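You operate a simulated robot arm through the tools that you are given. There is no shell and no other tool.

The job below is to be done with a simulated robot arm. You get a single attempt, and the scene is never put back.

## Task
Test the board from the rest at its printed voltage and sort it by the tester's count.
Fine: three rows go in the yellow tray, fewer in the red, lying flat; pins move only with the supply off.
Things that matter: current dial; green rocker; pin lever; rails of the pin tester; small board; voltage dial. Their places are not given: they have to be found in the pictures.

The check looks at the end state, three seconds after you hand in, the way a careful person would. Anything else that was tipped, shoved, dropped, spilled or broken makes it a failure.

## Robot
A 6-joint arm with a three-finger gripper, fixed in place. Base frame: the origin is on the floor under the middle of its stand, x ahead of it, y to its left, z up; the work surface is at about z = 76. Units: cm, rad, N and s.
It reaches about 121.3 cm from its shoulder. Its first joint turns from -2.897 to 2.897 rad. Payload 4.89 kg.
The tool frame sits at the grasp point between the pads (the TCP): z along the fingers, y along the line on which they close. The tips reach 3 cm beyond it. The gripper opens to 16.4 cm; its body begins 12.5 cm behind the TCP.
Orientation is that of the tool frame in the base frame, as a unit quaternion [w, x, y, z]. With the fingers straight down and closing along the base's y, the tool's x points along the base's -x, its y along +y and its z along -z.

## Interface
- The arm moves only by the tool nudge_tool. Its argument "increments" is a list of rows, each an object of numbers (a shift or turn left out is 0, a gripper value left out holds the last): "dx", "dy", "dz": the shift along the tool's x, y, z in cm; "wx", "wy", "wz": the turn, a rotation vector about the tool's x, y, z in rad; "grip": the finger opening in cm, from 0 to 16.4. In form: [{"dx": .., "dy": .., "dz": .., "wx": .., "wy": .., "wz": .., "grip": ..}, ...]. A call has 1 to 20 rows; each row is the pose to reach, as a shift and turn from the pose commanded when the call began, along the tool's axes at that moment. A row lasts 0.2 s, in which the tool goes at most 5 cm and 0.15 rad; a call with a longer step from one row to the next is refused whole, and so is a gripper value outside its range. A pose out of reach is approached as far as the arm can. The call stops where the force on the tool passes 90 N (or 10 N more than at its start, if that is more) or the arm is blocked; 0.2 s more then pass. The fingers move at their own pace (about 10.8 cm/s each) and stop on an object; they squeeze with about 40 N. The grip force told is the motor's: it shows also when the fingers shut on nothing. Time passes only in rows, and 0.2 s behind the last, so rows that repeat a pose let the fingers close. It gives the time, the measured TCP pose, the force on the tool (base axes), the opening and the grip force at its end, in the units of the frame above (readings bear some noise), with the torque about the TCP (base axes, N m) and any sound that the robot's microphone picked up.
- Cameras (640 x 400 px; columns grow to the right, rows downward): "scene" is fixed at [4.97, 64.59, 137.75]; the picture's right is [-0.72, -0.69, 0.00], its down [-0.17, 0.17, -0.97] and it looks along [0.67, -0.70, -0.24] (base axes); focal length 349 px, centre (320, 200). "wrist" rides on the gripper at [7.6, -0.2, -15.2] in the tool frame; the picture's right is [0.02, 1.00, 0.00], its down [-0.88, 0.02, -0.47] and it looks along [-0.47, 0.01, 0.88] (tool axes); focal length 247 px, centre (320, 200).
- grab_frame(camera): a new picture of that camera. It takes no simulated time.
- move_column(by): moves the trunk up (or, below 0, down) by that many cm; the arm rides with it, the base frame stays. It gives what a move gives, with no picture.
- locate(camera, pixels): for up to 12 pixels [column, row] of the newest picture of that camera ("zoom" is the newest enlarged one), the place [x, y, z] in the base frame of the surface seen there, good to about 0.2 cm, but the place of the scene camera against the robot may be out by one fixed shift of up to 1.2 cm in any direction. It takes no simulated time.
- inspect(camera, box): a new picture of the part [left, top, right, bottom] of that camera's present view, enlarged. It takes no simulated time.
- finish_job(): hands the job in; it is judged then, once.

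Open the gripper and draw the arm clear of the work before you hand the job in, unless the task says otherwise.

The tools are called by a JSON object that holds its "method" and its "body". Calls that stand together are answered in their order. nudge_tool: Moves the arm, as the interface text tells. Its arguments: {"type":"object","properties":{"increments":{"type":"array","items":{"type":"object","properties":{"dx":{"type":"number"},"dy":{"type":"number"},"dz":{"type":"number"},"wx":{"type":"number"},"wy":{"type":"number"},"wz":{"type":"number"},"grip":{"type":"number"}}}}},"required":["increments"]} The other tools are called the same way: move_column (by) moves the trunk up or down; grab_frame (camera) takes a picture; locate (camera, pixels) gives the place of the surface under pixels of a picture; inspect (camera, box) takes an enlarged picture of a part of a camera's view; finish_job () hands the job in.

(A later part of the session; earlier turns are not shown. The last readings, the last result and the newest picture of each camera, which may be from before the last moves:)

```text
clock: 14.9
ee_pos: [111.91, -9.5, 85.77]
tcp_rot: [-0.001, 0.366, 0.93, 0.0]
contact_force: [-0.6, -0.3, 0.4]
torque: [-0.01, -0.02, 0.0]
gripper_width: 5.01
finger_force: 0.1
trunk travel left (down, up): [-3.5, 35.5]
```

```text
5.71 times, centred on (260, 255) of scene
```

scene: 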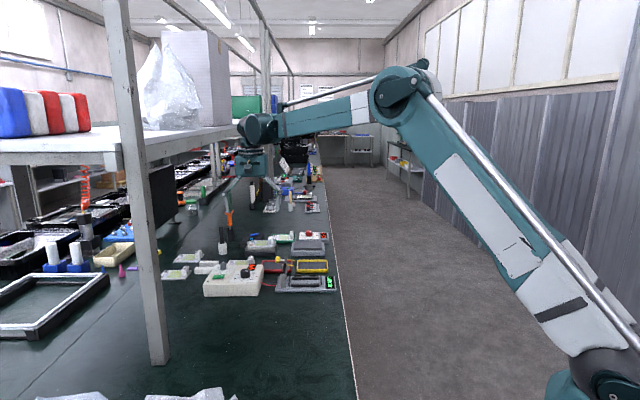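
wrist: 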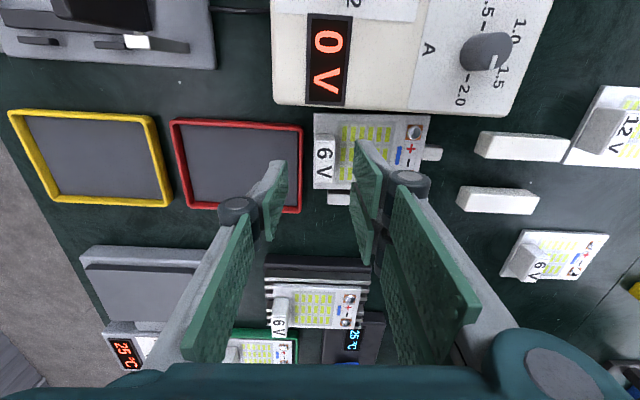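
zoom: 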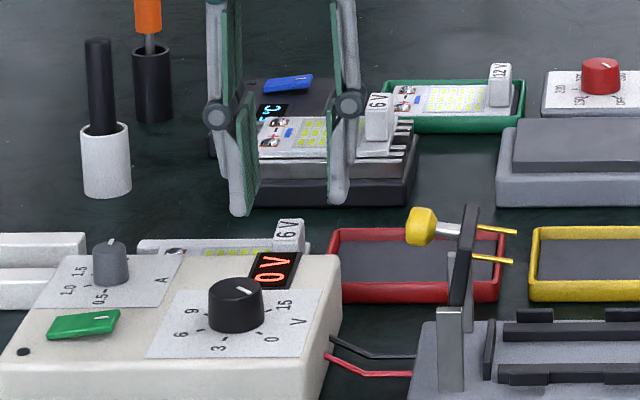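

Rim is at z≈77.8; with the opening at 3.4 cm and tips at ~78.25 there's clearance. I descend to TCP z≈81.25.

{"method": "nudge_tool", "body": {"increments": [{"dx": 0.06, "dy": 0.15, "dz": 0, "grip": 3.4}, {"dx": 0.06, "dy": 0.15, "dz": 1.5, "grip": 3.4}, {"dx": 0.06, "dy": 0.15, "dz": 3, "grip": 3.4}, {"dx": 0.06, "dy": 0.15, "dz": 4, "grip": 3.4}, {"dx": 0.06, "dy": 0.15, "dz": 4.5, "grip": 3.4}, {"dx": 0.06, "dy": 0.15, "dz": 4.5, "grip": 3.4}]}}

{"method": "inspect", "body": {"camera": "wrist", "box": [250, 90, 430, 230]}}

{"method": "inspect", "body": {"camera": "scene", "box": [220, 220, 300, 290]}}

```text
clock: 16.3
ee_pos: [112.05, -9.39, 81.24]
tcp_rot: [0.0, 0.366, 0.931, -0.001]
contact_force: [-0.2, -0.2, -0.1]
torque: [0.01, 0.01, -0.02]
gripper_width: 3.4
finger_force: 0.0
trunk travel left (down, up): [-3.5, 35.5]
```

```text
2.86 times, centred on (340, 160) of wrist
```

zoom: 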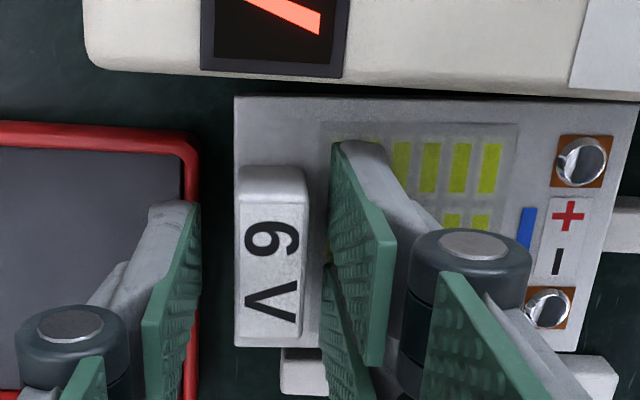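

```text
5.71 times, centred on (260, 255) of scene
```

zoom: 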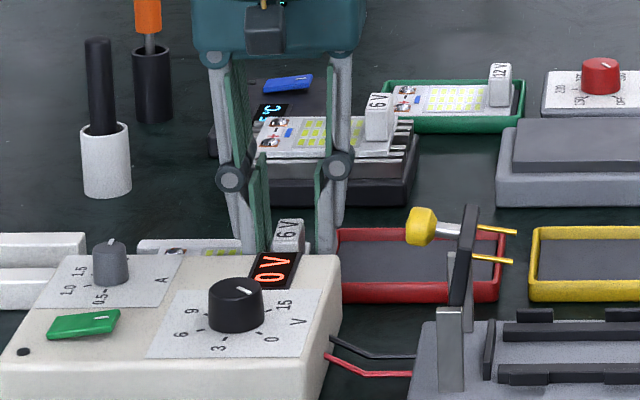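

Aligned: block centre coincides with the TCP within 0.1 cm. I close and then lift only 0.5 cm slowly to check the hold.

{"method": "nudge_tool", "body": {"increments": [{"grip": 0}, {"grip": 0}, {"grip": 0}, {"grip": 0}, {"grip": 0}]}}

{"method": "inspect", "body": {"camera": "wrist", "box": [250, 90, 430, 230]}}

{"method": "nudge_tool", "body": {"increments": [{"dz": -0.1}, {"dz": -0.2}, {"dz": -0.3}, {"dz": -0.4}, {"dz": -0.5}, {"dz": -0.5}]}}

{"method": "inspect", "body": {"camera": "wrist", "box": [250, 90, 430, 230]}}

{"method": "inspect", "body": {"camera": "scene", "box": [220, 220, 300, 290]}}

```text
clock: 17.5
ee_pos: [112.02, -9.45, 81.4]
tcp_rot: [0.0, 0.366, 0.931, 0.0]
contact_force: [-0.3, -0.1, 0.4]
torque: [-0.03, -0.03, 0.01]
gripper_width: 1.72
finger_force: 40.5
trunk travel left (down, up): [-3.5, 35.5]
```

```text
2.86 times, centred on (340, 160) of wrist
```

zoom: 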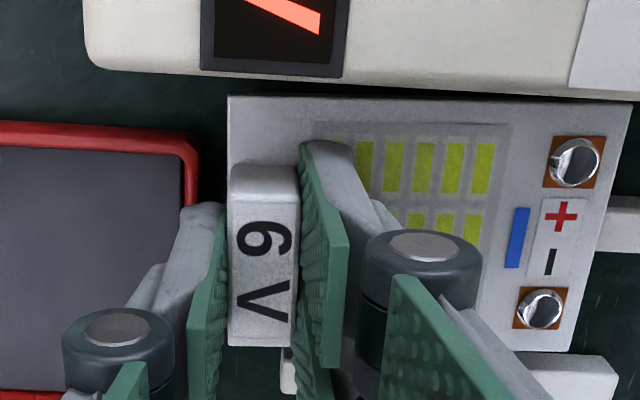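

```text
clock: 18.9
ee_pos: [112.15, -9.39, 81.81]
tcp_rot: [0.0, 0.367, 0.93, 0.0]
contact_force: [-0.7, 0.5, -0.4]
torque: [-0.01, 0.01, 0.02]
gripper_width: 1.73
finger_force: 40.1
trunk travel left (down, up): [-3.5, 35.5]
```

```text
2.86 times, centred on (340, 160) of wrist
```

zoom: 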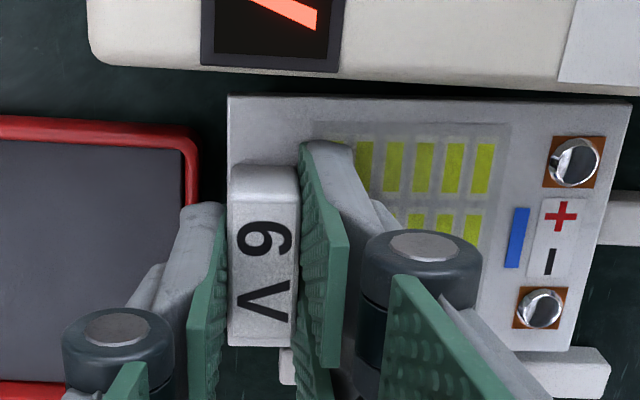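

```text
5.71 times, centred on (260, 255) of scene
```

zoom: 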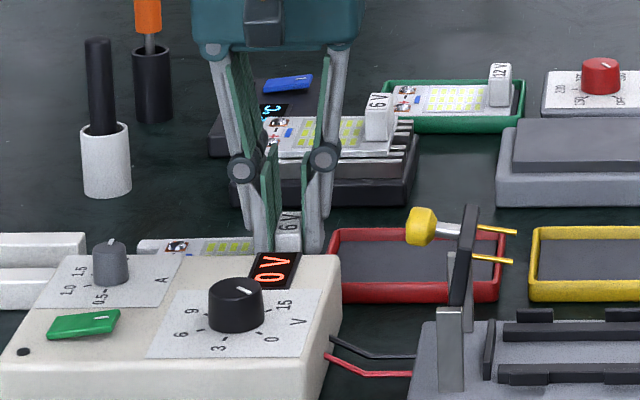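

The board follows the fingers (same place relative to the pads while the background shifts). I continue lifting slowly by 4 cm, 0.4 cm per row.

{"method": "nudge_tool", "body": {"increments": [{"dz": -0.3}, {"dz": -0.7}, {"dz": -1.1}, {"dz": -1.5}, {"dz": -1.9}, {"dz": -2.3}, {"dz": -2.7}, {"dz": -3.1}, {"dz": -3.5}, {"dz": -3.8}, {"dz": -4}, {"dz": -4}]}}

{"method": "inspect", "body": {"camera": "wrist", "box": [250, 90, 430, 230]}}

{"method": "inspect", "body": {"camera": "scene", "box": [220, 210, 300, 280]}}

```text
clock: 21.5
ee_pos: [112.13, -9.4, 85.82]
tcp_rot: [0.0, 0.366, 0.93, -0.001]
contact_force: [0.4, 0.6, -0.7]
torque: [-0.01, 0.03, -0.02]
gripper_width: 1.72
finger_force: 40.3
trunk travel left (down, up): [-3.5, 35.5]
```

```text
2.86 times, centred on (340, 160) of wrist
```

zoom: 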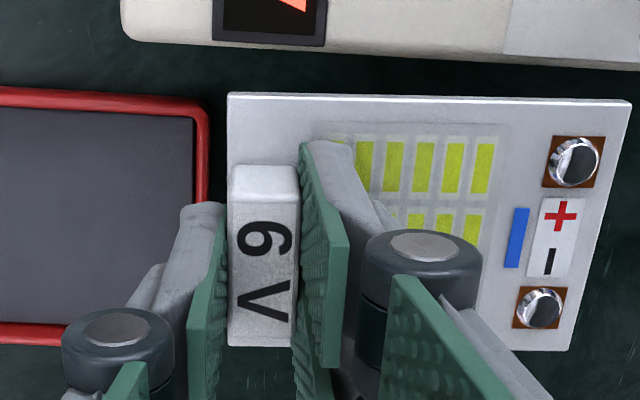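

```text
5.71 times, centred on (260, 245) of scene
```

zoom: 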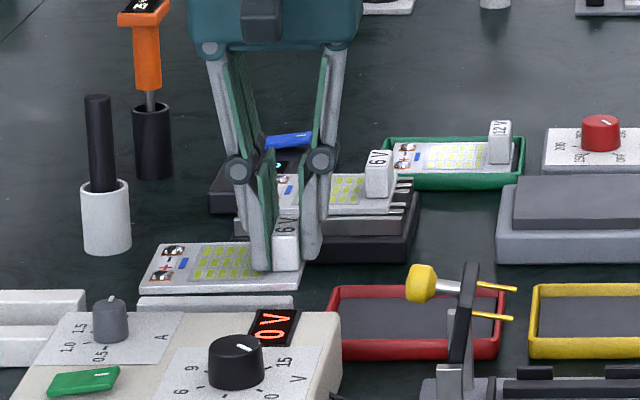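

The board hangs level and firm. I lift another 10 cm gently, so that it can pass over the lever (top z≈87).

{"method": "nudge_tool", "body": {"increments": [{"dz": -0.3}, {"dz": -0.8}, {"dz": -1.4}, {"dz": -2.0}, {"dz": -2.6}, {"dz": -3.2}, {"dz": -3.8}, {"dz": -4.4}, {"dz": -5.0}, {"dz": -5.6}, {"dz": -6.2}, {"dz": -6.8}, {"dz": -7.4}, {"dz": -8.0}, {"dz": -8.5}, {"dz": -9}, {"dz": -9.4}, {"dz": -9.7}, {"dz": -10}, {"dz": -10}]}}

{"method": "grab_frame", "body": {"camera": "wrist"}}

```text
clock: 25.7
ee_pos: [112.09, -9.31, 95.84]
tcp_rot: [0.0, 0.366, 0.931, 0.001]
contact_force: [-0.5, 0.0, -0.4]
torque: [-0.02, -0.03, -0.03]
gripper_width: 1.74
finger_force: 40.4
trunk travel left (down, up): [-3.5, 35.5]
```

```text
taken
```

wrist: 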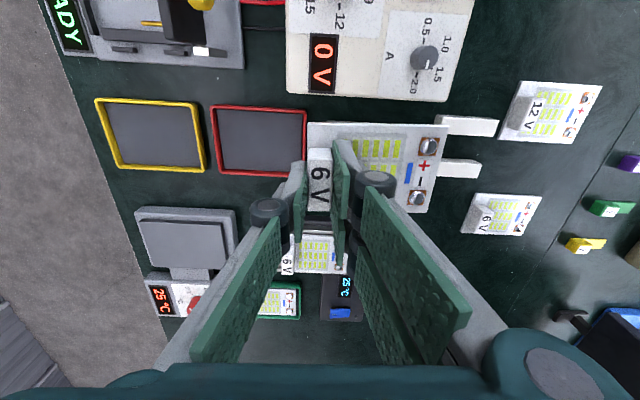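

The board is held steady. I carry it gently over the supply to about (94, -4, 96), from where the tester can be measured unobstructed.

{"method": "nudge_tool", "body": {"increments": [{"dx": 0.4, "dy": -0.2}, {"dx": 1.2, "dy": -0.6}, {"dx": 2.4, "dy": -1.2}, {"dx": 3.6, "dy": -1.8}, {"dx": 4.8, "dy": -2.4}, {"dx": 6.0, "dy": -3.0}, {"dx": 7.2, "dy": -3.6}, {"dx": 8.4, "dy": -4.2}, {"dx": 9.6, "dy": -4.8}, {"dx": 10.8, "dy": -5.4}, {"dx": 12.0, "dy": -6.0}, {"dx": 13.2, "dy": -6.6}, {"dx": 14.4, "dy": -7.2}, {"dx": 15.4, "dy": -7.7}, {"dx": 16.2, "dy": -8.1}, {"dx": 16.6, "dy": -8.3}, {"dx": 16.8, "dy": -8.4}, {"dx": 16.8, "dy": -8.4}]}}

{"method": "grab_frame", "body": {"camera": "wrist"}}

```text
clock: 29.5
ee_pos: [94.12, -4.09, 95.77]
tcp_rot: [0.0, 0.366, 0.931, 0.0]
contact_force: [-0.7, 0.2, 0.3]
torque: [-0.03, 0.02, 0.02]
gripper_width: 1.74
finger_force: 39.8
trunk travel left (down, up): [-3.5, 35.5]
```

```text
taken
```

wrist: 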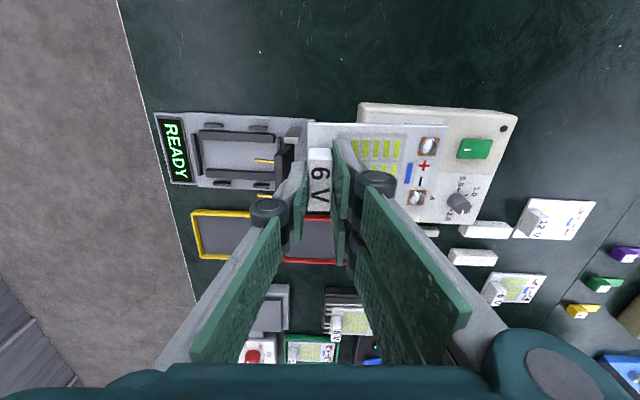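

The tester is visible at (150–310, 110–200). I enlarge it and measure rails, nubs and stops, and also the held board's corners.

{"method": "inspect", "body": {"camera": "wrist", "box": [150, 100, 320, 206]}}

```text
3.76 times, centred on (235, 153) of wrist
```

zoom: 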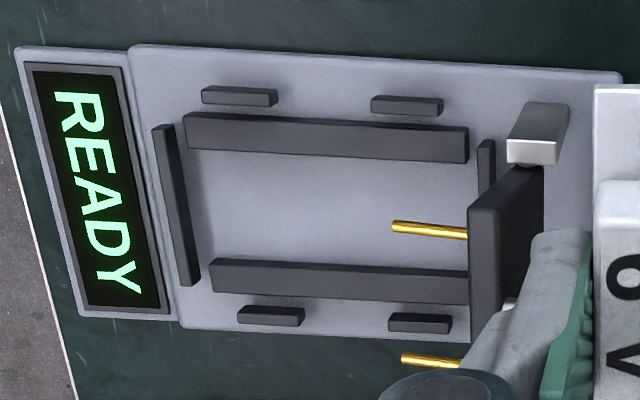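

{"method": "locate", "body": {"camera": "zoom", "pixels": [[192, 122], [460, 136], [216, 266], [462, 280], [239, 95], [406, 102], [271, 312], [420, 319], [163, 140], [187, 270], [484, 150], [300, 210]]}}

{"method": "locate", "body": {"camera": "zoom", "pixels": [[205, 90], [275, 98], [372, 98], [440, 105], [240, 310], [303, 314], [392, 317], [450, 322], [174, 130], [196, 275], [480, 145], [489, 145]]}}

{"method": "locate", "body": {"camera": "zoom", "pixels": [[395, 226], [404, 361], [445, 231], [440, 363], [478, 215], [490, 330], [535, 155], [512, 150], [560, 110], [135, 50], [185, 320], [615, 80]]}}

```text
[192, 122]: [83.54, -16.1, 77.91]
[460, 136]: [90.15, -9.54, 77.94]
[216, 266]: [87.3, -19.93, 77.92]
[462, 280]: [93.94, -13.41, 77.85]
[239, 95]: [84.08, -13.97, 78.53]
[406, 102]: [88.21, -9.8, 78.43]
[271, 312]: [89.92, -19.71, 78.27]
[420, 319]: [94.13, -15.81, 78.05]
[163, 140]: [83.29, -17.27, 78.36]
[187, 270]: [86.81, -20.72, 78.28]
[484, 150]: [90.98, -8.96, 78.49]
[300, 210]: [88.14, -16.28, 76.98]
```

```text
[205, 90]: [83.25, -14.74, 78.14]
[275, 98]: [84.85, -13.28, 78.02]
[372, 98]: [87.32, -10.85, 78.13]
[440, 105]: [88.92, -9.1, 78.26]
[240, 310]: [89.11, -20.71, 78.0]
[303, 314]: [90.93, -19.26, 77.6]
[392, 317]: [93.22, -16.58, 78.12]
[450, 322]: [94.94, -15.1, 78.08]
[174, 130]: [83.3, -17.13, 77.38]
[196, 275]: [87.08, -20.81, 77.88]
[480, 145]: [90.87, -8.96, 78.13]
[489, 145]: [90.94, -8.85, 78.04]
```

```text
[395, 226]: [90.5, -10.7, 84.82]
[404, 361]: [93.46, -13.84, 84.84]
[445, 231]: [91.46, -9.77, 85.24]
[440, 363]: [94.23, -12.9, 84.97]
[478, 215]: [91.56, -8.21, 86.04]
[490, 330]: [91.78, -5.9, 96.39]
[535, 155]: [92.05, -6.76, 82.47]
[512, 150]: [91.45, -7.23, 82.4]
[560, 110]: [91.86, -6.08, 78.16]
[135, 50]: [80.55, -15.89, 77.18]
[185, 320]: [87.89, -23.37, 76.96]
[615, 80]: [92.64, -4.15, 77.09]
```

Tester yaw ≈ 45.1°, slot centre ≈ (88.95, -14.85). I now measure the held board's corners relative to the tool.

{"method": "inspect", "body": {"camera": "wrist", "box": [290, 105, 460, 225]}}

{"method": "locate", "body": {"camera": "wrist", "pixels": [[310, 125], [445, 128], [427, 210], [318, 180], [312, 150], [328, 150], [428, 146], [417, 197], [370, 126], [410, 127]]}}

```text
3.33 times, centred on (375, 165) of wrist
```

zoom: 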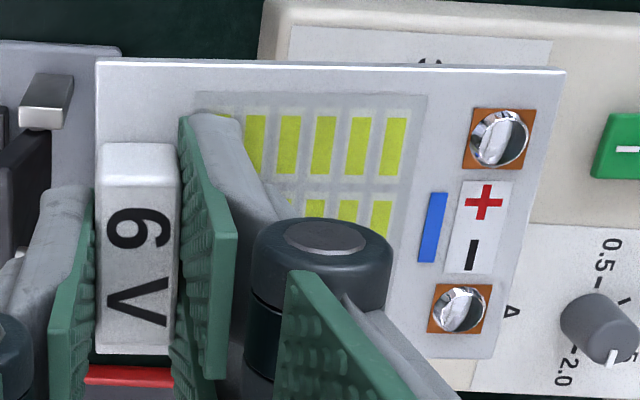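

```text
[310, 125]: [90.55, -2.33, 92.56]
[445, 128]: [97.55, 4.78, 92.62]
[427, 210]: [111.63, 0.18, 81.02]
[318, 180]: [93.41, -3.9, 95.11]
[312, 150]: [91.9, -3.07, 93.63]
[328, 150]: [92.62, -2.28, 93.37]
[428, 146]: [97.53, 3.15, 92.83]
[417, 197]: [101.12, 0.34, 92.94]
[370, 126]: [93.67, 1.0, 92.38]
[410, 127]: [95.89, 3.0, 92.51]
```

Board centre is about (+0.3, +4.0) from the TCP in tool x/y, aligned with the tool. I carry it over to the slot with a 1.6 cm set-back from the pins (TCP ≈ (85.2, -19.1)) at the same height, turning 2° to match.

{"method": "nudge_tool", "body": {"increments": [{"dx": -0.07, "dy": -0.34, "wz": 0.001}, {"dx": -0.22, "dy": -1.02, "wz": 0.002}, {"dx": -0.44, "dy": -2.05, "wz": 0.004}, {"dx": -0.69, "dy": -3.25, "wz": 0.007}, {"dx": -0.95, "dy": -4.44, "wz": 0.009}, {"dx": -1.2, "dy": -5.64, "wz": 0.012}, {"dx": -1.46, "dy": -6.83, "wz": 0.014}, {"dx": -1.72, "dy": -8.03, "wz": 0.016}, {"dx": -1.97, "dy": -9.22, "wz": 0.019}, {"dx": -2.23, "dy": -10.42, "wz": 0.021}, {"dx": -2.48, "dy": -11.61, "wz": 0.024}, {"dx": -2.74, "dy": -12.81, "wz": 0.026}, {"dx": -2.99, "dy": -14.0, "wz": 0.029}, {"dx": -3.21, "dy": -15.03, "wz": 0.031}, {"dx": -3.4, "dy": -15.9, "wz": 0.033}, {"dx": -3.54, "dy": -16.6, "wz": 0.034}, {"dx": -3.65, "dy": -17.08, "wz": 0.035}, {"dx": -3.65, "dy": -17.08, "wz": 0.035}]}}

{"method": "grab_frame", "body": {"camera": "wrist"}}

{"method": "inspect", "body": {"camera": "scene", "box": [230, 190, 360, 300]}}

```text
clock: 33.3
ee_pos: [85.06, -19.05, 95.83]
tcp_rot: [0.0, 0.383, 0.924, -0.001]
contact_force: [-0.1, -0.2, -2.2]
torque: [0.0, 0.04, 0.01]
gripper_width: 1.73
finger_force: 40.2
trunk travel left (down, up): [-3.5, 35.5]
```

```text
taken
```

wrist: 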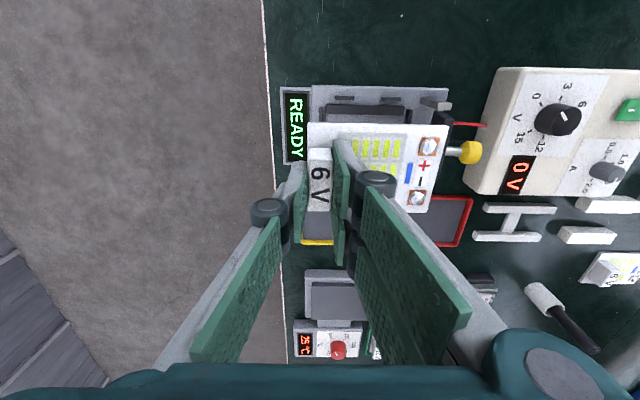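

```text
3.64 times, centred on (295, 245) of scene
```

zoom: 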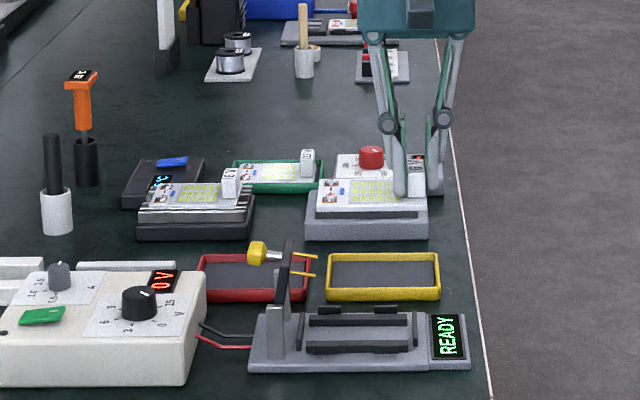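

The empty H-shaped rest is now visible, confirming the right board. I descend with 0.4 cm extra set-back to TCP z≈84 (board bottom ≈ 80).

{"method": "nudge_tool", "body": {"increments": [{"dy": -0.2, "dz": 0.3}, {"dy": -0.4, "dz": 0.9}, {"dy": -0.4, "dz": 1.7}, {"dy": -0.4, "dz": 2.6}, {"dy": -0.4, "dz": 3.5}, {"dy": -0.4, "dz": 4.4}, {"dy": -0.4, "dz": 5.3}, {"dy": -0.4, "dz": 6.2}, {"dy": -0.4, "dz": 7.1}, {"dy": -0.4, "dz": 8.0}, {"dy": -0.4, "dz": 8.9}, {"dy": -0.4, "dz": 9.8}, {"dy": -0.4, "dz": 10.6}, {"dy": -0.4, "dz": 11.2}, {"dy": -0.4, "dz": 11.6}, {"dy": -0.4, "dz": 11.8}, {"dy": -0.4, "dz": 11.8}]}}

{"method": "grab_frame", "body": {"camera": "wrist"}}

{"method": "inspect", "body": {"camera": "scene", "box": [260, 235, 350, 300]}}

```text
clock: 36.9
ee_pos: [84.76, -19.39, 84.0]
tcp_rot: [0.0, 0.382, 0.924, 0.0]
contact_force: [0.7, 0.5, -0.7]
torque: [-0.02, -0.03, 0.02]
gripper_width: 1.7
finger_force: 40.0
trunk travel left (down, up): [-3.5, 35.5]
```

```text
taken
```

wrist: 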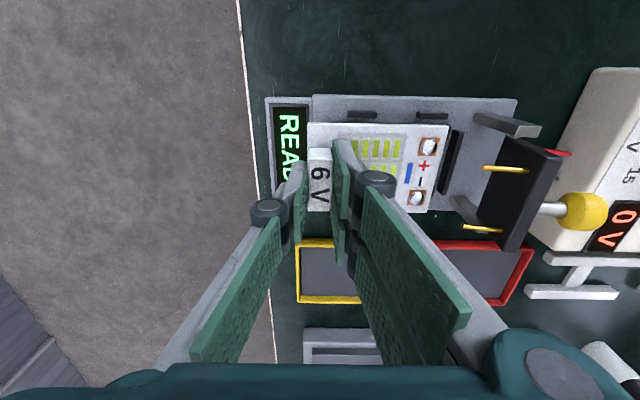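

```text
6.15 times, centred on (305, 268) of scene
```

zoom: 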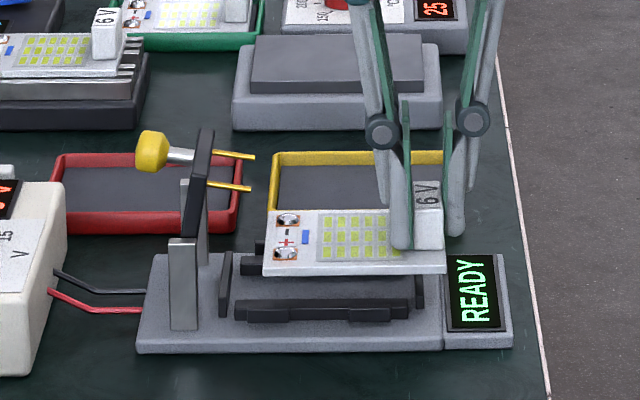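

The board hovers above the slot, clear of the pins. I enlarge the wrist view to compare board edges with the nubs and the pin-side stop.

{"method": "inspect", "body": {"camera": "wrist", "box": [290, 85, 530, 245]}}

{"method": "locate", "body": {"camera": "zoom", "pixels": [[190, 77], [378, 78], [432, 135], [440, 190], [60, 104], [410, 112], [360, 330], [45, 102], [418, 112], [420, 235], [190, 84], [378, 86]]}}

```text
2.50 times, centred on (410, 165) of wrist
```

zoom: 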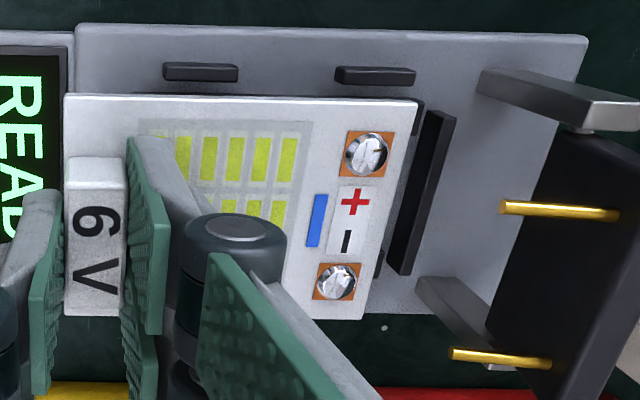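

```text
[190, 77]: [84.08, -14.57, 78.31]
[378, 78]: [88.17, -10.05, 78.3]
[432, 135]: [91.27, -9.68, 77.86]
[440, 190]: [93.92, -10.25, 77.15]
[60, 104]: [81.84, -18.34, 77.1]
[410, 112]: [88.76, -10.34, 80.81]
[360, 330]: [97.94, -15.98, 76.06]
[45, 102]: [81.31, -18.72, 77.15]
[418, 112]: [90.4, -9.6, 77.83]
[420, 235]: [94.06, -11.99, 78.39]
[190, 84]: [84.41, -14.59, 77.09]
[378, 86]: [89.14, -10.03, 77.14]
```

Board edge and nubs are parallel within 0.4°. The board needs about -0.3 cm sideways and +1.9 cm toward the pins; I do that while lowering 0.8 cm (still above the nubs) and look again.

{"method": "nudge_tool", "body": {"increments": [{"dx": -0.05, "dy": 0.2, "dz": 0.1, "wz": 0.002}, {"dx": -0.1, "dy": 0.5, "dz": 0.3, "wz": 0.004}, {"dx": -0.2, "dy": 0.9, "dz": 0.5, "wz": 0.005}, {"dx": -0.25, "dy": 1.3, "dz": 0.7, "wz": 0.005}, {"dx": -0.3, "dy": 1.6, "dz": 0.8, "wz": 0.005}, {"dx": -0.3, "dy": 1.8, "dz": 0.8, "wz": 0.005}, {"dx": -0.3, "dy": 1.9, "dz": 0.8, "wz": 0.005}, {"dx": -0.3, "dy": 1.9, "dz": 0.8, "wz": 0.005}]}}

{"method": "inspect", "body": {"camera": "wrist", "box": [270, 75, 510, 235]}}

{"method": "inspect", "body": {"camera": "scene", "box": [270, 245, 350, 297]}}

```text
clock: 38.7
ee_pos: [86.38, -18.12, 83.25]
tcp_rot: [0.0, 0.385, 0.923, 0.0]
contact_force: [1.4, -1.2, -0.7]
torque: [-0.01, 0.02, -0.02]
gripper_width: 1.72
finger_force: 39.6
trunk travel left (down, up): [-3.5, 35.5]
```

```text
2.50 times, centred on (390, 155) of wrist
```

zoom: 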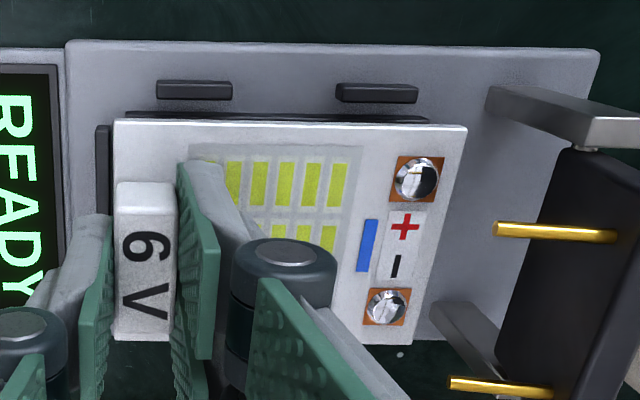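

```text
7.69 times, centred on (310, 271) of scene
```

zoom: 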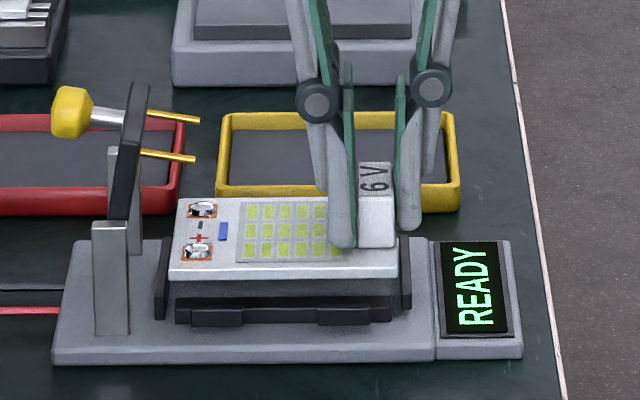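

Board sits centred: ~0.36 cm gap to the +side nubs, ~0.3 cm to the display-side stop. I lower it slowly by 1.4 cm.

{"method": "nudge_tool", "body": {"increments": [{"dy": -0.05, "dz": 0.2}, {"dy": -0.05, "dz": 0.5}, {"dy": -0.05, "dz": 0.8}, {"dy": -0.05, "dz": 1.05}, {"dy": -0.05, "dz": 1.25}, {"dy": -0.05, "dz": 1.4}, {"dy": -0.05, "dz": 1.4}]}}

{"method": "inspect", "body": {"camera": "wrist", "box": [270, 75, 510, 235]}}

{"method": "inspect", "body": {"camera": "scene", "box": [270, 245, 350, 297]}}

```text
clock: 40.3
ee_pos: [86.41, -18.18, 81.72]
tcp_rot: [0.0, 0.385, 0.923, 0.0]
contact_force: [-1.8, 0.8, 0.1]
torque: [0.03, 0.07, 0.13]
gripper_width: 1.71
finger_force: 39.9
trunk travel left (down, up): [-3.5, 35.5]
```

```text
2.50 times, centred on (390, 155) of wrist
```

zoom: 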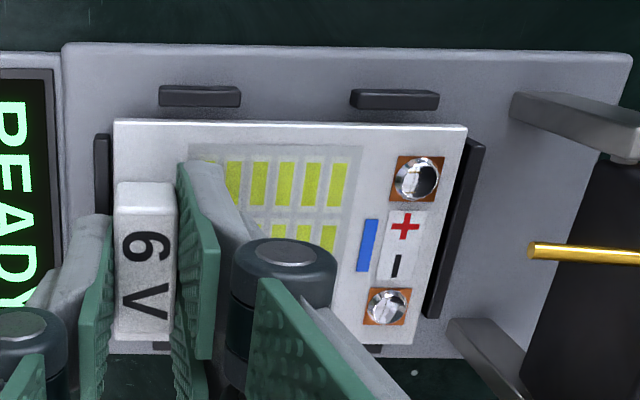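

```text
7.69 times, centred on (310, 271) of scene
```

zoom: 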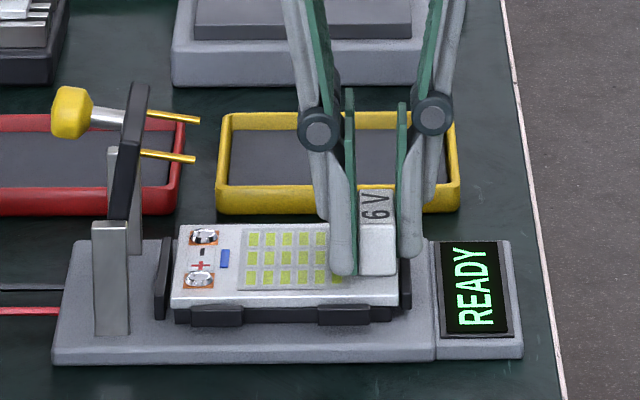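

Board is between all nubs and stops, torque begins to show contact. I press down 0.15 cm more and open the fingers to 3.4 cm.

{"method": "nudge_tool", "body": {"increments": [{"dz": 0.08}, {"dz": 0.15}, {"dz": 0.15}]}}

{"method": "nudge_tool", "body": {"increments": [{"grip": 2.2}, {"grip": 3.4}, {"grip": 3.4}]}}

{"method": "inspect", "body": {"camera": "wrist", "box": [270, 75, 510, 235]}}

{"method": "inspect", "body": {"camera": "scene", "box": [270, 245, 350, 297]}}

```text
clock: 41.1
ee_pos: [86.25, -18.33, 81.69]
tcp_rot: [0.0, 0.385, 0.923, 0.001]
contact_force: [5.2, 0.6, 8.8]
torque: [-0.08, -0.19, 0.06]
gripper_width: 1.72
finger_force: 40.1
trunk travel left (down, up): [-3.5, 35.5]
```

```text
clock: 41.9
ee_pos: [86.31, -18.33, 81.69]
tcp_rot: [-0.001, 0.385, 0.923, 0.0]
contact_force: [0.1, 0.2, 0.0]
torque: [-0.04, 0.02, 0.0]
gripper_width: 3.37
finger_force: 0.1
trunk travel left (down, up): [-3.5, 35.5]
```

```text
2.50 times, centred on (390, 155) of wrist
```

zoom: 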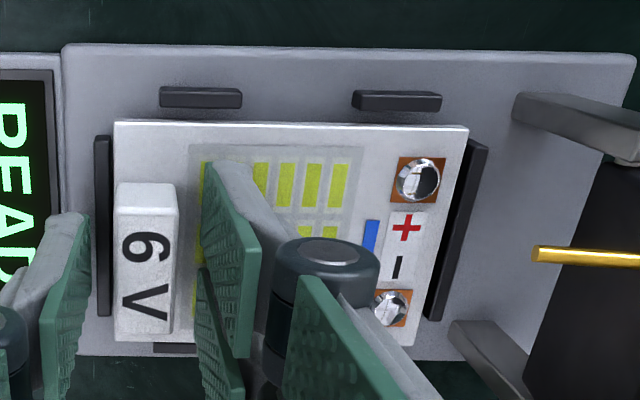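

```text
7.69 times, centred on (310, 271) of scene
```

zoom: 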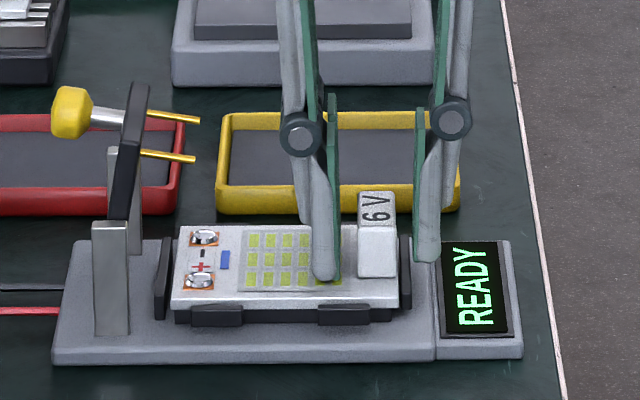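

The board is seated on the rails (label block toward the display, terminals toward the pins). I raise the hand straight up 14 cm.

{"method": "nudge_tool", "body": {"increments": [{"dz": -0.5}, {"dz": -1.5}, {"dz": -3}, {"dz": -5}, {"dz": -7}, {"dz": -9}, {"dz": -11}, {"dz": -13}, {"dz": -14}, {"dz": -14, "grip": 0}, {"dz": -14}, {"dz": -14}]}}

{"method": "grab_frame", "body": {"camera": "wrist"}}

{"method": "inspect", "body": {"camera": "scene", "box": [260, 240, 350, 297]}}

```text
clock: 44.5
ee_pos: [86.36, -18.26, 95.66]
tcp_rot: [0.0, 0.385, 0.923, 0.0]
contact_force: [-0.6, 0.5, -0.8]
torque: [-0.02, 0.02, 0.01]
gripper_width: 0.0
finger_force: 39.9
trunk travel left (down, up): [-3.5, 35.5]
```

```text
taken
```

wrist: 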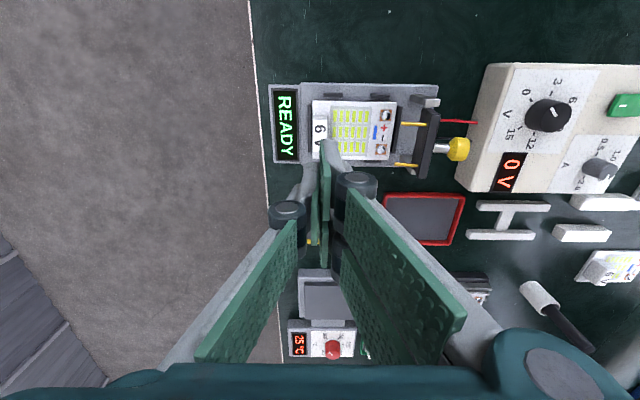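

```text
7.02 times, centred on (305, 268) of scene
```

zoom: 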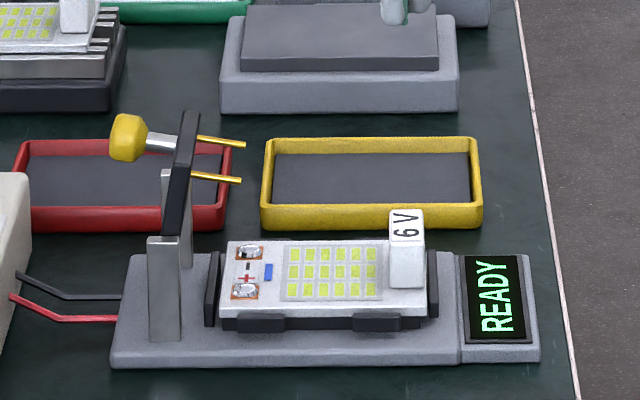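

The board lies flat in the tester. I now enlarge the lever in the wrist view to measure knob, stem and plate.

{"method": "inspect", "body": {"camera": "wrist", "box": [300, 70, 490, 200]}}

{"method": "locate", "body": {"camera": "zoom", "pixels": [[527, 265], [505, 265], [548, 265], [527, 235], [530, 295], [480, 262], [435, 160], [420, 250], [410, 335], [428, 200], [380, 185], [360, 320]]}}

{"method": "locate", "body": {"camera": "scene", "pixels": [[278, 260], [276, 258], [283, 261], [286, 257]]}}

```text
3.08 times, centred on (395, 135) of wrist
```

zoom: 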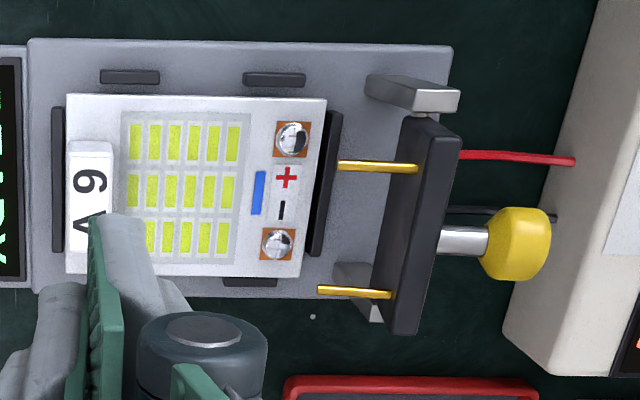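

```text
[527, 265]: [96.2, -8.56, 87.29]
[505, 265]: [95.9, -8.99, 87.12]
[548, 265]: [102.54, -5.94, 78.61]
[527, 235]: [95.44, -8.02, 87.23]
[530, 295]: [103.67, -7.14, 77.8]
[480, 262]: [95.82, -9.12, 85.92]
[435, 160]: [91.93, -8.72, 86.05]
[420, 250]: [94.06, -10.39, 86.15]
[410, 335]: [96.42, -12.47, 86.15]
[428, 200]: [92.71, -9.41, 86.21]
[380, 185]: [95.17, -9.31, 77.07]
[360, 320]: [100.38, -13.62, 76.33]
```

```text
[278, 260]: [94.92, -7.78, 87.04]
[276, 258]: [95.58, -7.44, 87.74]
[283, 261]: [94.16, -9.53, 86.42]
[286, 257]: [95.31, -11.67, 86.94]
```

Knob centre ≈ e 61.6 (along the tester axis), f -73.45, z ≈ 86; plate at e ≈ 59.1, top z 86.15, hinge ≈ z 82. I'll push the knob toward the board with closed fingers from behind. First I go above the gap behind the knob at TCP ≈ (98.3, -5.6, 95.7).

{"method": "nudge_tool", "body": {"increments": [{"dx": 0.1, "dy": 3}, {"dx": 0.25, "dy": 7}, {"dx": 0.4, "dy": 11}, {"dx": 0.5, "dy": 14.5}, {"dx": 0.62, "dy": 17.35}, {"dx": 0.62, "dy": 17.35}]}}

{"method": "grab_frame", "body": {"camera": "wrist"}}

{"method": "inspect", "body": {"camera": "scene", "box": [240, 210, 340, 290]}}

```text
clock: 45.9
ee_pos: [98.22, -5.64, 95.72]
tcp_rot: [0.0, 0.385, 0.923, 0.0]
contact_force: [-0.2, -0.3, -0.1]
torque: [0.03, 0.04, -0.03]
gripper_width: 0.0
finger_force: 40.2
trunk travel left (down, up): [-3.5, 35.5]
```

```text
taken
```

wrist: 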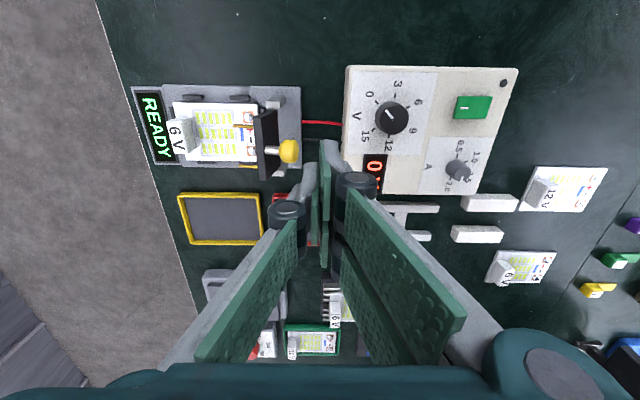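

```text
5.00 times, centred on (290, 250) of scene
```

zoom: 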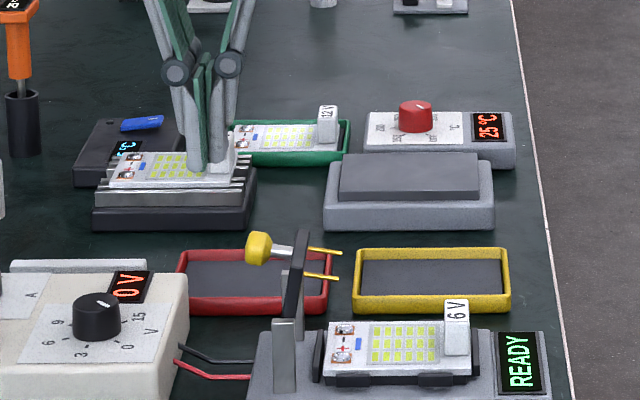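

The knob (289,152) is ~3.2 cm ahead of the finger axis and centred sideways. I descend to TCP z≈88 (tips z≈85) behind the knob, with 0.5 cm extra clearance.

{"method": "nudge_tool", "body": {"increments": [{"dy": 0.5, "dz": 1}, {"dy": 0.5, "dz": 3}, {"dy": 0.5, "dz": 5}, {"dy": 0.5, "dz": 6.8}, {"dy": 0.5, "dz": 7.7}, {"dy": 0.5, "dz": 7.7}]}}

{"method": "grab_frame", "body": {"camera": "wrist"}}

{"method": "inspect", "body": {"camera": "scene", "box": [240, 220, 340, 295]}}

```text
clock: 47.3
ee_pos: [98.57, -5.21, 87.91]
tcp_rot: [0.0, 0.385, 0.923, 0.0]
contact_force: [0.7, 0.6, 0.6]
torque: [0.0, -0.01, 0.02]
gripper_width: 0.0
finger_force: 40.1
trunk travel left (down, up): [-3.5, 35.5]
```

```text
taken
```

wrist: 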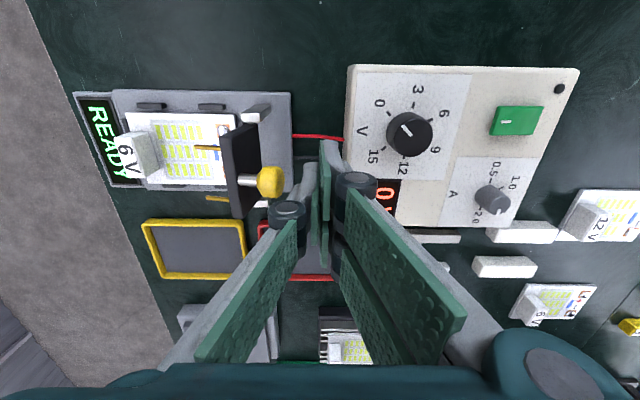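

```text
5.33 times, centred on (290, 258) of scene
```

zoom: 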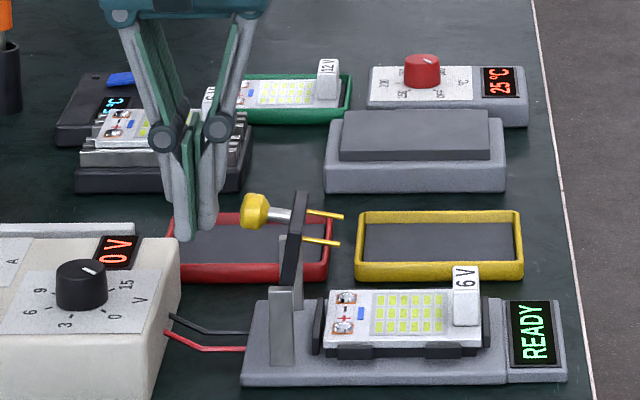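

Fingers are behind the knob at the same height. Before moving the pins I verify the rocker's state by measuring its tilt and the indicator lamp.

{"method": "inspect", "body": {"camera": "wrist", "box": [340, 60, 590, 235]}}

{"method": "locate", "body": {"camera": "zoom", "pixels": [[398, 155], [425, 158], [450, 155], [490, 155], [510, 155], [400, 120], [400, 185], [500, 120], [490, 185], [558, 73], [175, 185], [393, 360]]}}

```text
2.29 times, centred on (465, 148) of wrist
```

zoom: 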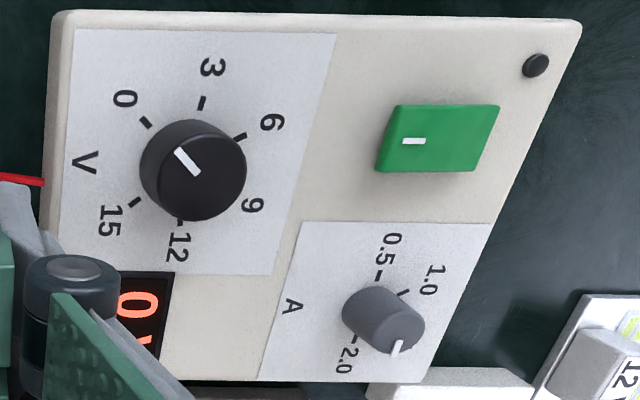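

```text
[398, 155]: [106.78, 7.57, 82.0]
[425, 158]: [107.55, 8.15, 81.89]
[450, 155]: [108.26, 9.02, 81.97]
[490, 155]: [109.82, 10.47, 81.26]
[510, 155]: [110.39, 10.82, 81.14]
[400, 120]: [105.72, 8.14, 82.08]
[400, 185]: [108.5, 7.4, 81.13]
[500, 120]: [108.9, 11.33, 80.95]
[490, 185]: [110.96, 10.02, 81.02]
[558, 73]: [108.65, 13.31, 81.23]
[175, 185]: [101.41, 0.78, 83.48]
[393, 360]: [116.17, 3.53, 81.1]
```

The rocker's marked end ("I", z≈82.0) is raised and the other end pressed (81.2), the lamp is dark: supply off. Now I push the knob toward the board slowly, 4 cm first.

{"method": "nudge_tool", "body": {"increments": [{"dy": -0.4}, {"dy": -0.8}, {"dy": -1.2}, {"dy": -1.6}, {"dy": -2.0}, {"dy": -2.4}, {"dy": -2.8}, {"dy": -3.2}, {"dy": -3.6}, {"dy": -4.0}, {"dy": -4.0}]}}

{"method": "grab_frame", "body": {"camera": "wrist"}}

{"method": "inspect", "body": {"camera": "scene", "box": [260, 235, 340, 295]}}

```text
clock: 49.7
ee_pos: [95.73, -8.03, 87.93]
tcp_rot: [0.0, 0.386, 0.922, 0.0]
contact_force: [0.1, -0.1, -0.6]
torque: [0.0, 0.01, 0.02]
gripper_width: 0.0
finger_force: 40.1
trunk travel left (down, up): [-3.5, 35.5]
```

```text
taken
```

wrist: 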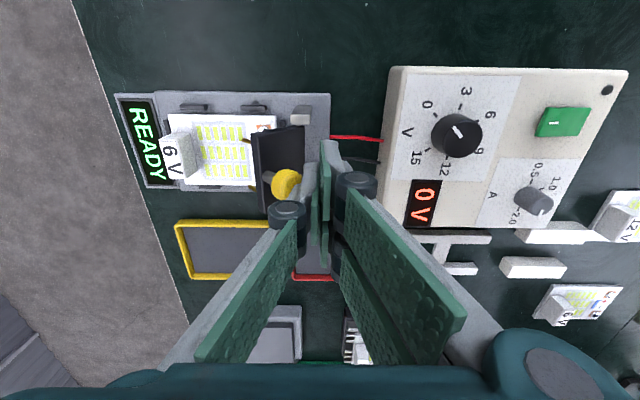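

```text
6.67 times, centred on (300, 265) of scene
```

zoom: 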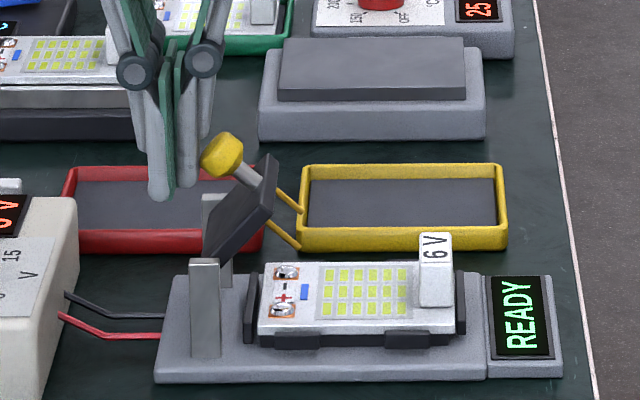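

The lever follows freely, now ~40° down. I continue pushing another 3.2 cm, lowering the tips slightly.

{"method": "nudge_tool", "body": {"increments": [{"dy": -0.4}, {"dy": -0.8}, {"dy": -1.2, "dz": 0.1}, {"dy": -1.6, "dz": 0.2}, {"dy": -2.0, "dz": 0.3}, {"dy": -2.4, "dz": 0.4}, {"dy": -2.8, "dz": 0.5}, {"dy": -3.2, "dz": 0.6}, {"dy": -3.2, "dz": 0.6}]}}

{"method": "grab_frame", "body": {"camera": "wrist"}}

{"method": "inspect", "body": {"camera": "scene", "box": [260, 235, 340, 295]}}

```text
clock: 51.7
ee_pos: [93.47, -10.46, 87.37]
tcp_rot: [0.0, 0.385, 0.923, 0.0]
contact_force: [0.4, -0.2, -0.1]
torque: [0.0, 0.04, 0.01]
gripper_width: 0.0
finger_force: 39.5
trunk travel left (down, up): [-3.5, 35.5]
```

```text
taken
```

wrist: 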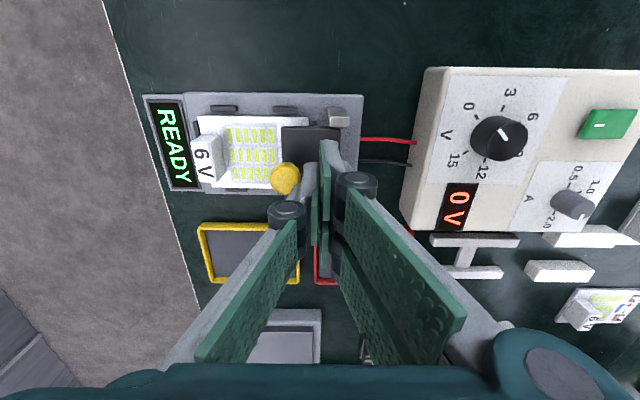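

```text
6.67 times, centred on (300, 265) of scene
```

zoom: 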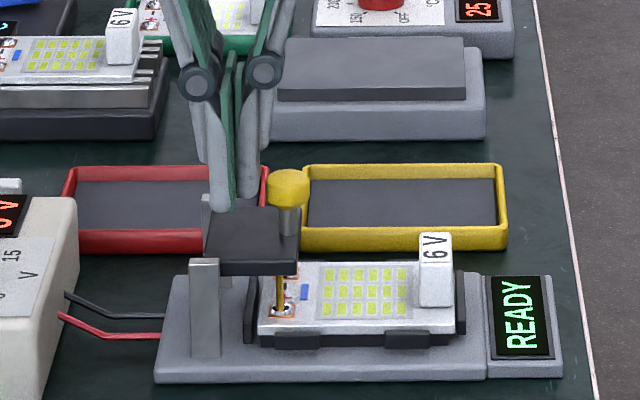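

The plate is now horizontal with the pins on the terminals. I back the fingers off a little (+e 1 cm, up 2) and look closely at the contact.

{"method": "nudge_tool", "body": {"increments": [{"dy": 0.5}, {"dy": 1.0}, {"dy": 1.0, "dz": -1.5}, {"dy": 1.0, "dz": -4}, {"dy": 1.0, "dz": -6}, {"dy": 1.0, "dz": -6}]}}

{"method": "inspect", "body": {"camera": "scene", "box": [280, 255, 340, 297]}}

{"method": "inspect", "body": {"camera": "wrist", "box": [130, 80, 350, 220]}}

```text
clock: 53.1
ee_pos: [94.14, -9.53, 93.41]
tcp_rot: [0.001, 0.385, 0.923, -0.001]
contact_force: [-0.2, -0.2, -0.7]
torque: [-0.01, 0.01, 0.01]
gripper_width: 0.03
finger_force: 40.5
trunk travel left (down, up): [-3.5, 35.5]
```

```text
9.52 times, centred on (310, 276) of scene
```

zoom: 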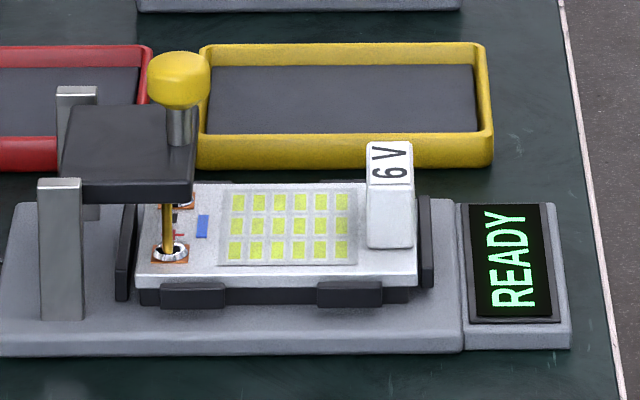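

```text
2.86 times, centred on (240, 150) of wrist
```

zoom: 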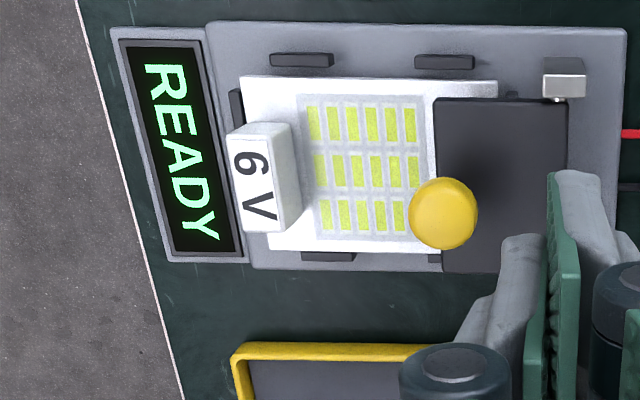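

Pins rest on both terminals. Now the voltage dial: I enlarge the supply in the current view and measure the knob, ticks and the rocker.

{"method": "inspect", "body": {"camera": "wrist", "box": [370, 60, 620, 230]}}

{"method": "grab_frame", "body": {"camera": "wrist"}}

```text
2.35 times, centred on (495, 145) of wrist
```

zoom: 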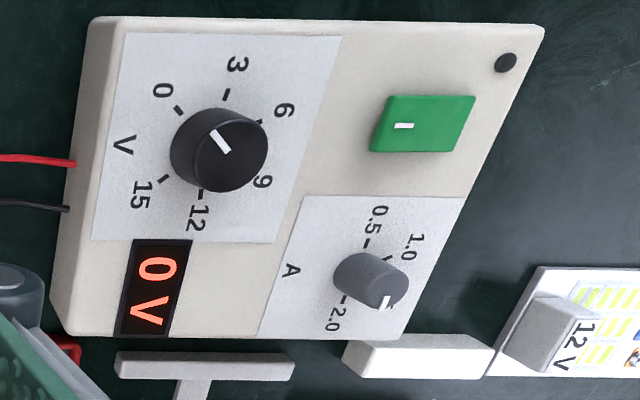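

```text
taken
```

wrist: 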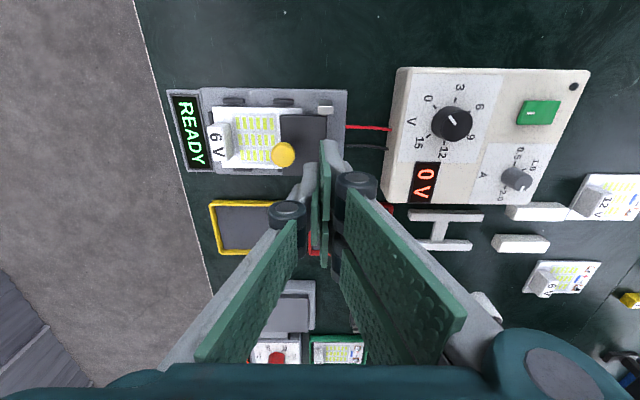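

I move over the voltage knob (≈(100.7, 2.0)) with the fingers opening to 7 cm, at TCP z≈95.4, to line up.

{"method": "nudge_tool", "body": {"increments": [{"dx": 0.5, "dy": 2, "dz": -1, "grip": 0}, {"dx": 1.4, "dy": 5, "dz": -2, "grip": 7}, {"dx": 2.4, "dy": 8.5, "dz": -2, "grip": 7}, {"dx": 3.3, "dy": 11.5, "dz": -2, "grip": 7}, {"dx": 3.57, "dy": 12.78, "dz": -2, "grip": 7}, {"dx": 3.57, "dy": 12.78, "dz": -2, "grip": 7}]}}

{"method": "grab_frame", "body": {"camera": "wrist"}}

{"method": "inspect", "body": {"camera": "wrist", "box": [250, 80, 450, 220]}}

```text
clock: 54.5
ee_pos: [100.8, 1.99, 95.39]
tcp_rot: [0.0, 0.385, 0.923, 0.0]
contact_force: [0.2, 0.1, 0.8]
torque: [0.0, -0.04, -0.02]
gripper_width: 7.0
finger_force: 0.1
trunk travel left (down, up): [-3.5, 35.5]
```

```text
taken
```

wrist: 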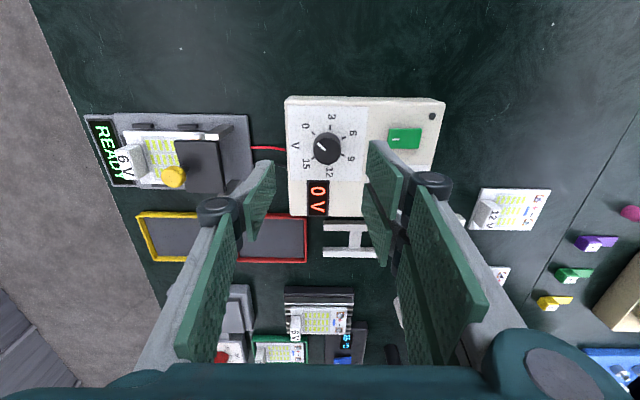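

```text
2.86 times, centred on (350, 150) of wrist
```

zoom: 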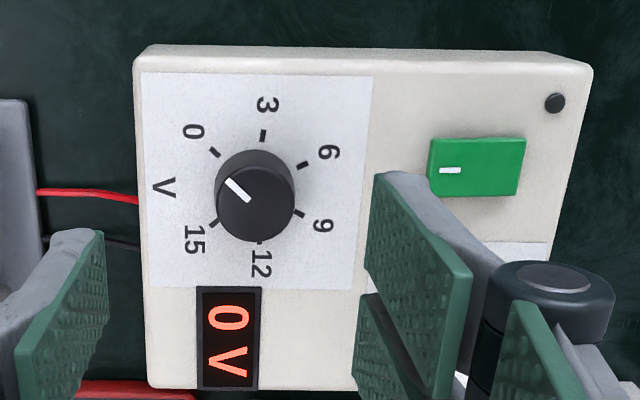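

The knob is a bit off the finger axis. I measure knob top and tick positions precisely.

{"method": "locate", "body": {"camera": "zoom", "pixels": [[255, 203], [222, 203], [288, 203], [255, 175], [255, 232], [264, 135], [303, 165], [301, 213], [214, 152], [213, 222], [447, 170], [500, 170]]}}

```text
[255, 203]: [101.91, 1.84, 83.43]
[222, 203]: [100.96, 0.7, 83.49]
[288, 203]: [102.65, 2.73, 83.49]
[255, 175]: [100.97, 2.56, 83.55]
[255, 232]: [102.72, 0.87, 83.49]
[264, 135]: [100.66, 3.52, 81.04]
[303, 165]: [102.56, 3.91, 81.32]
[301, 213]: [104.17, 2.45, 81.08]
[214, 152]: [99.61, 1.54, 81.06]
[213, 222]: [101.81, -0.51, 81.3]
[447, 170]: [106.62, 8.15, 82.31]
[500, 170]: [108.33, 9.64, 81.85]
```

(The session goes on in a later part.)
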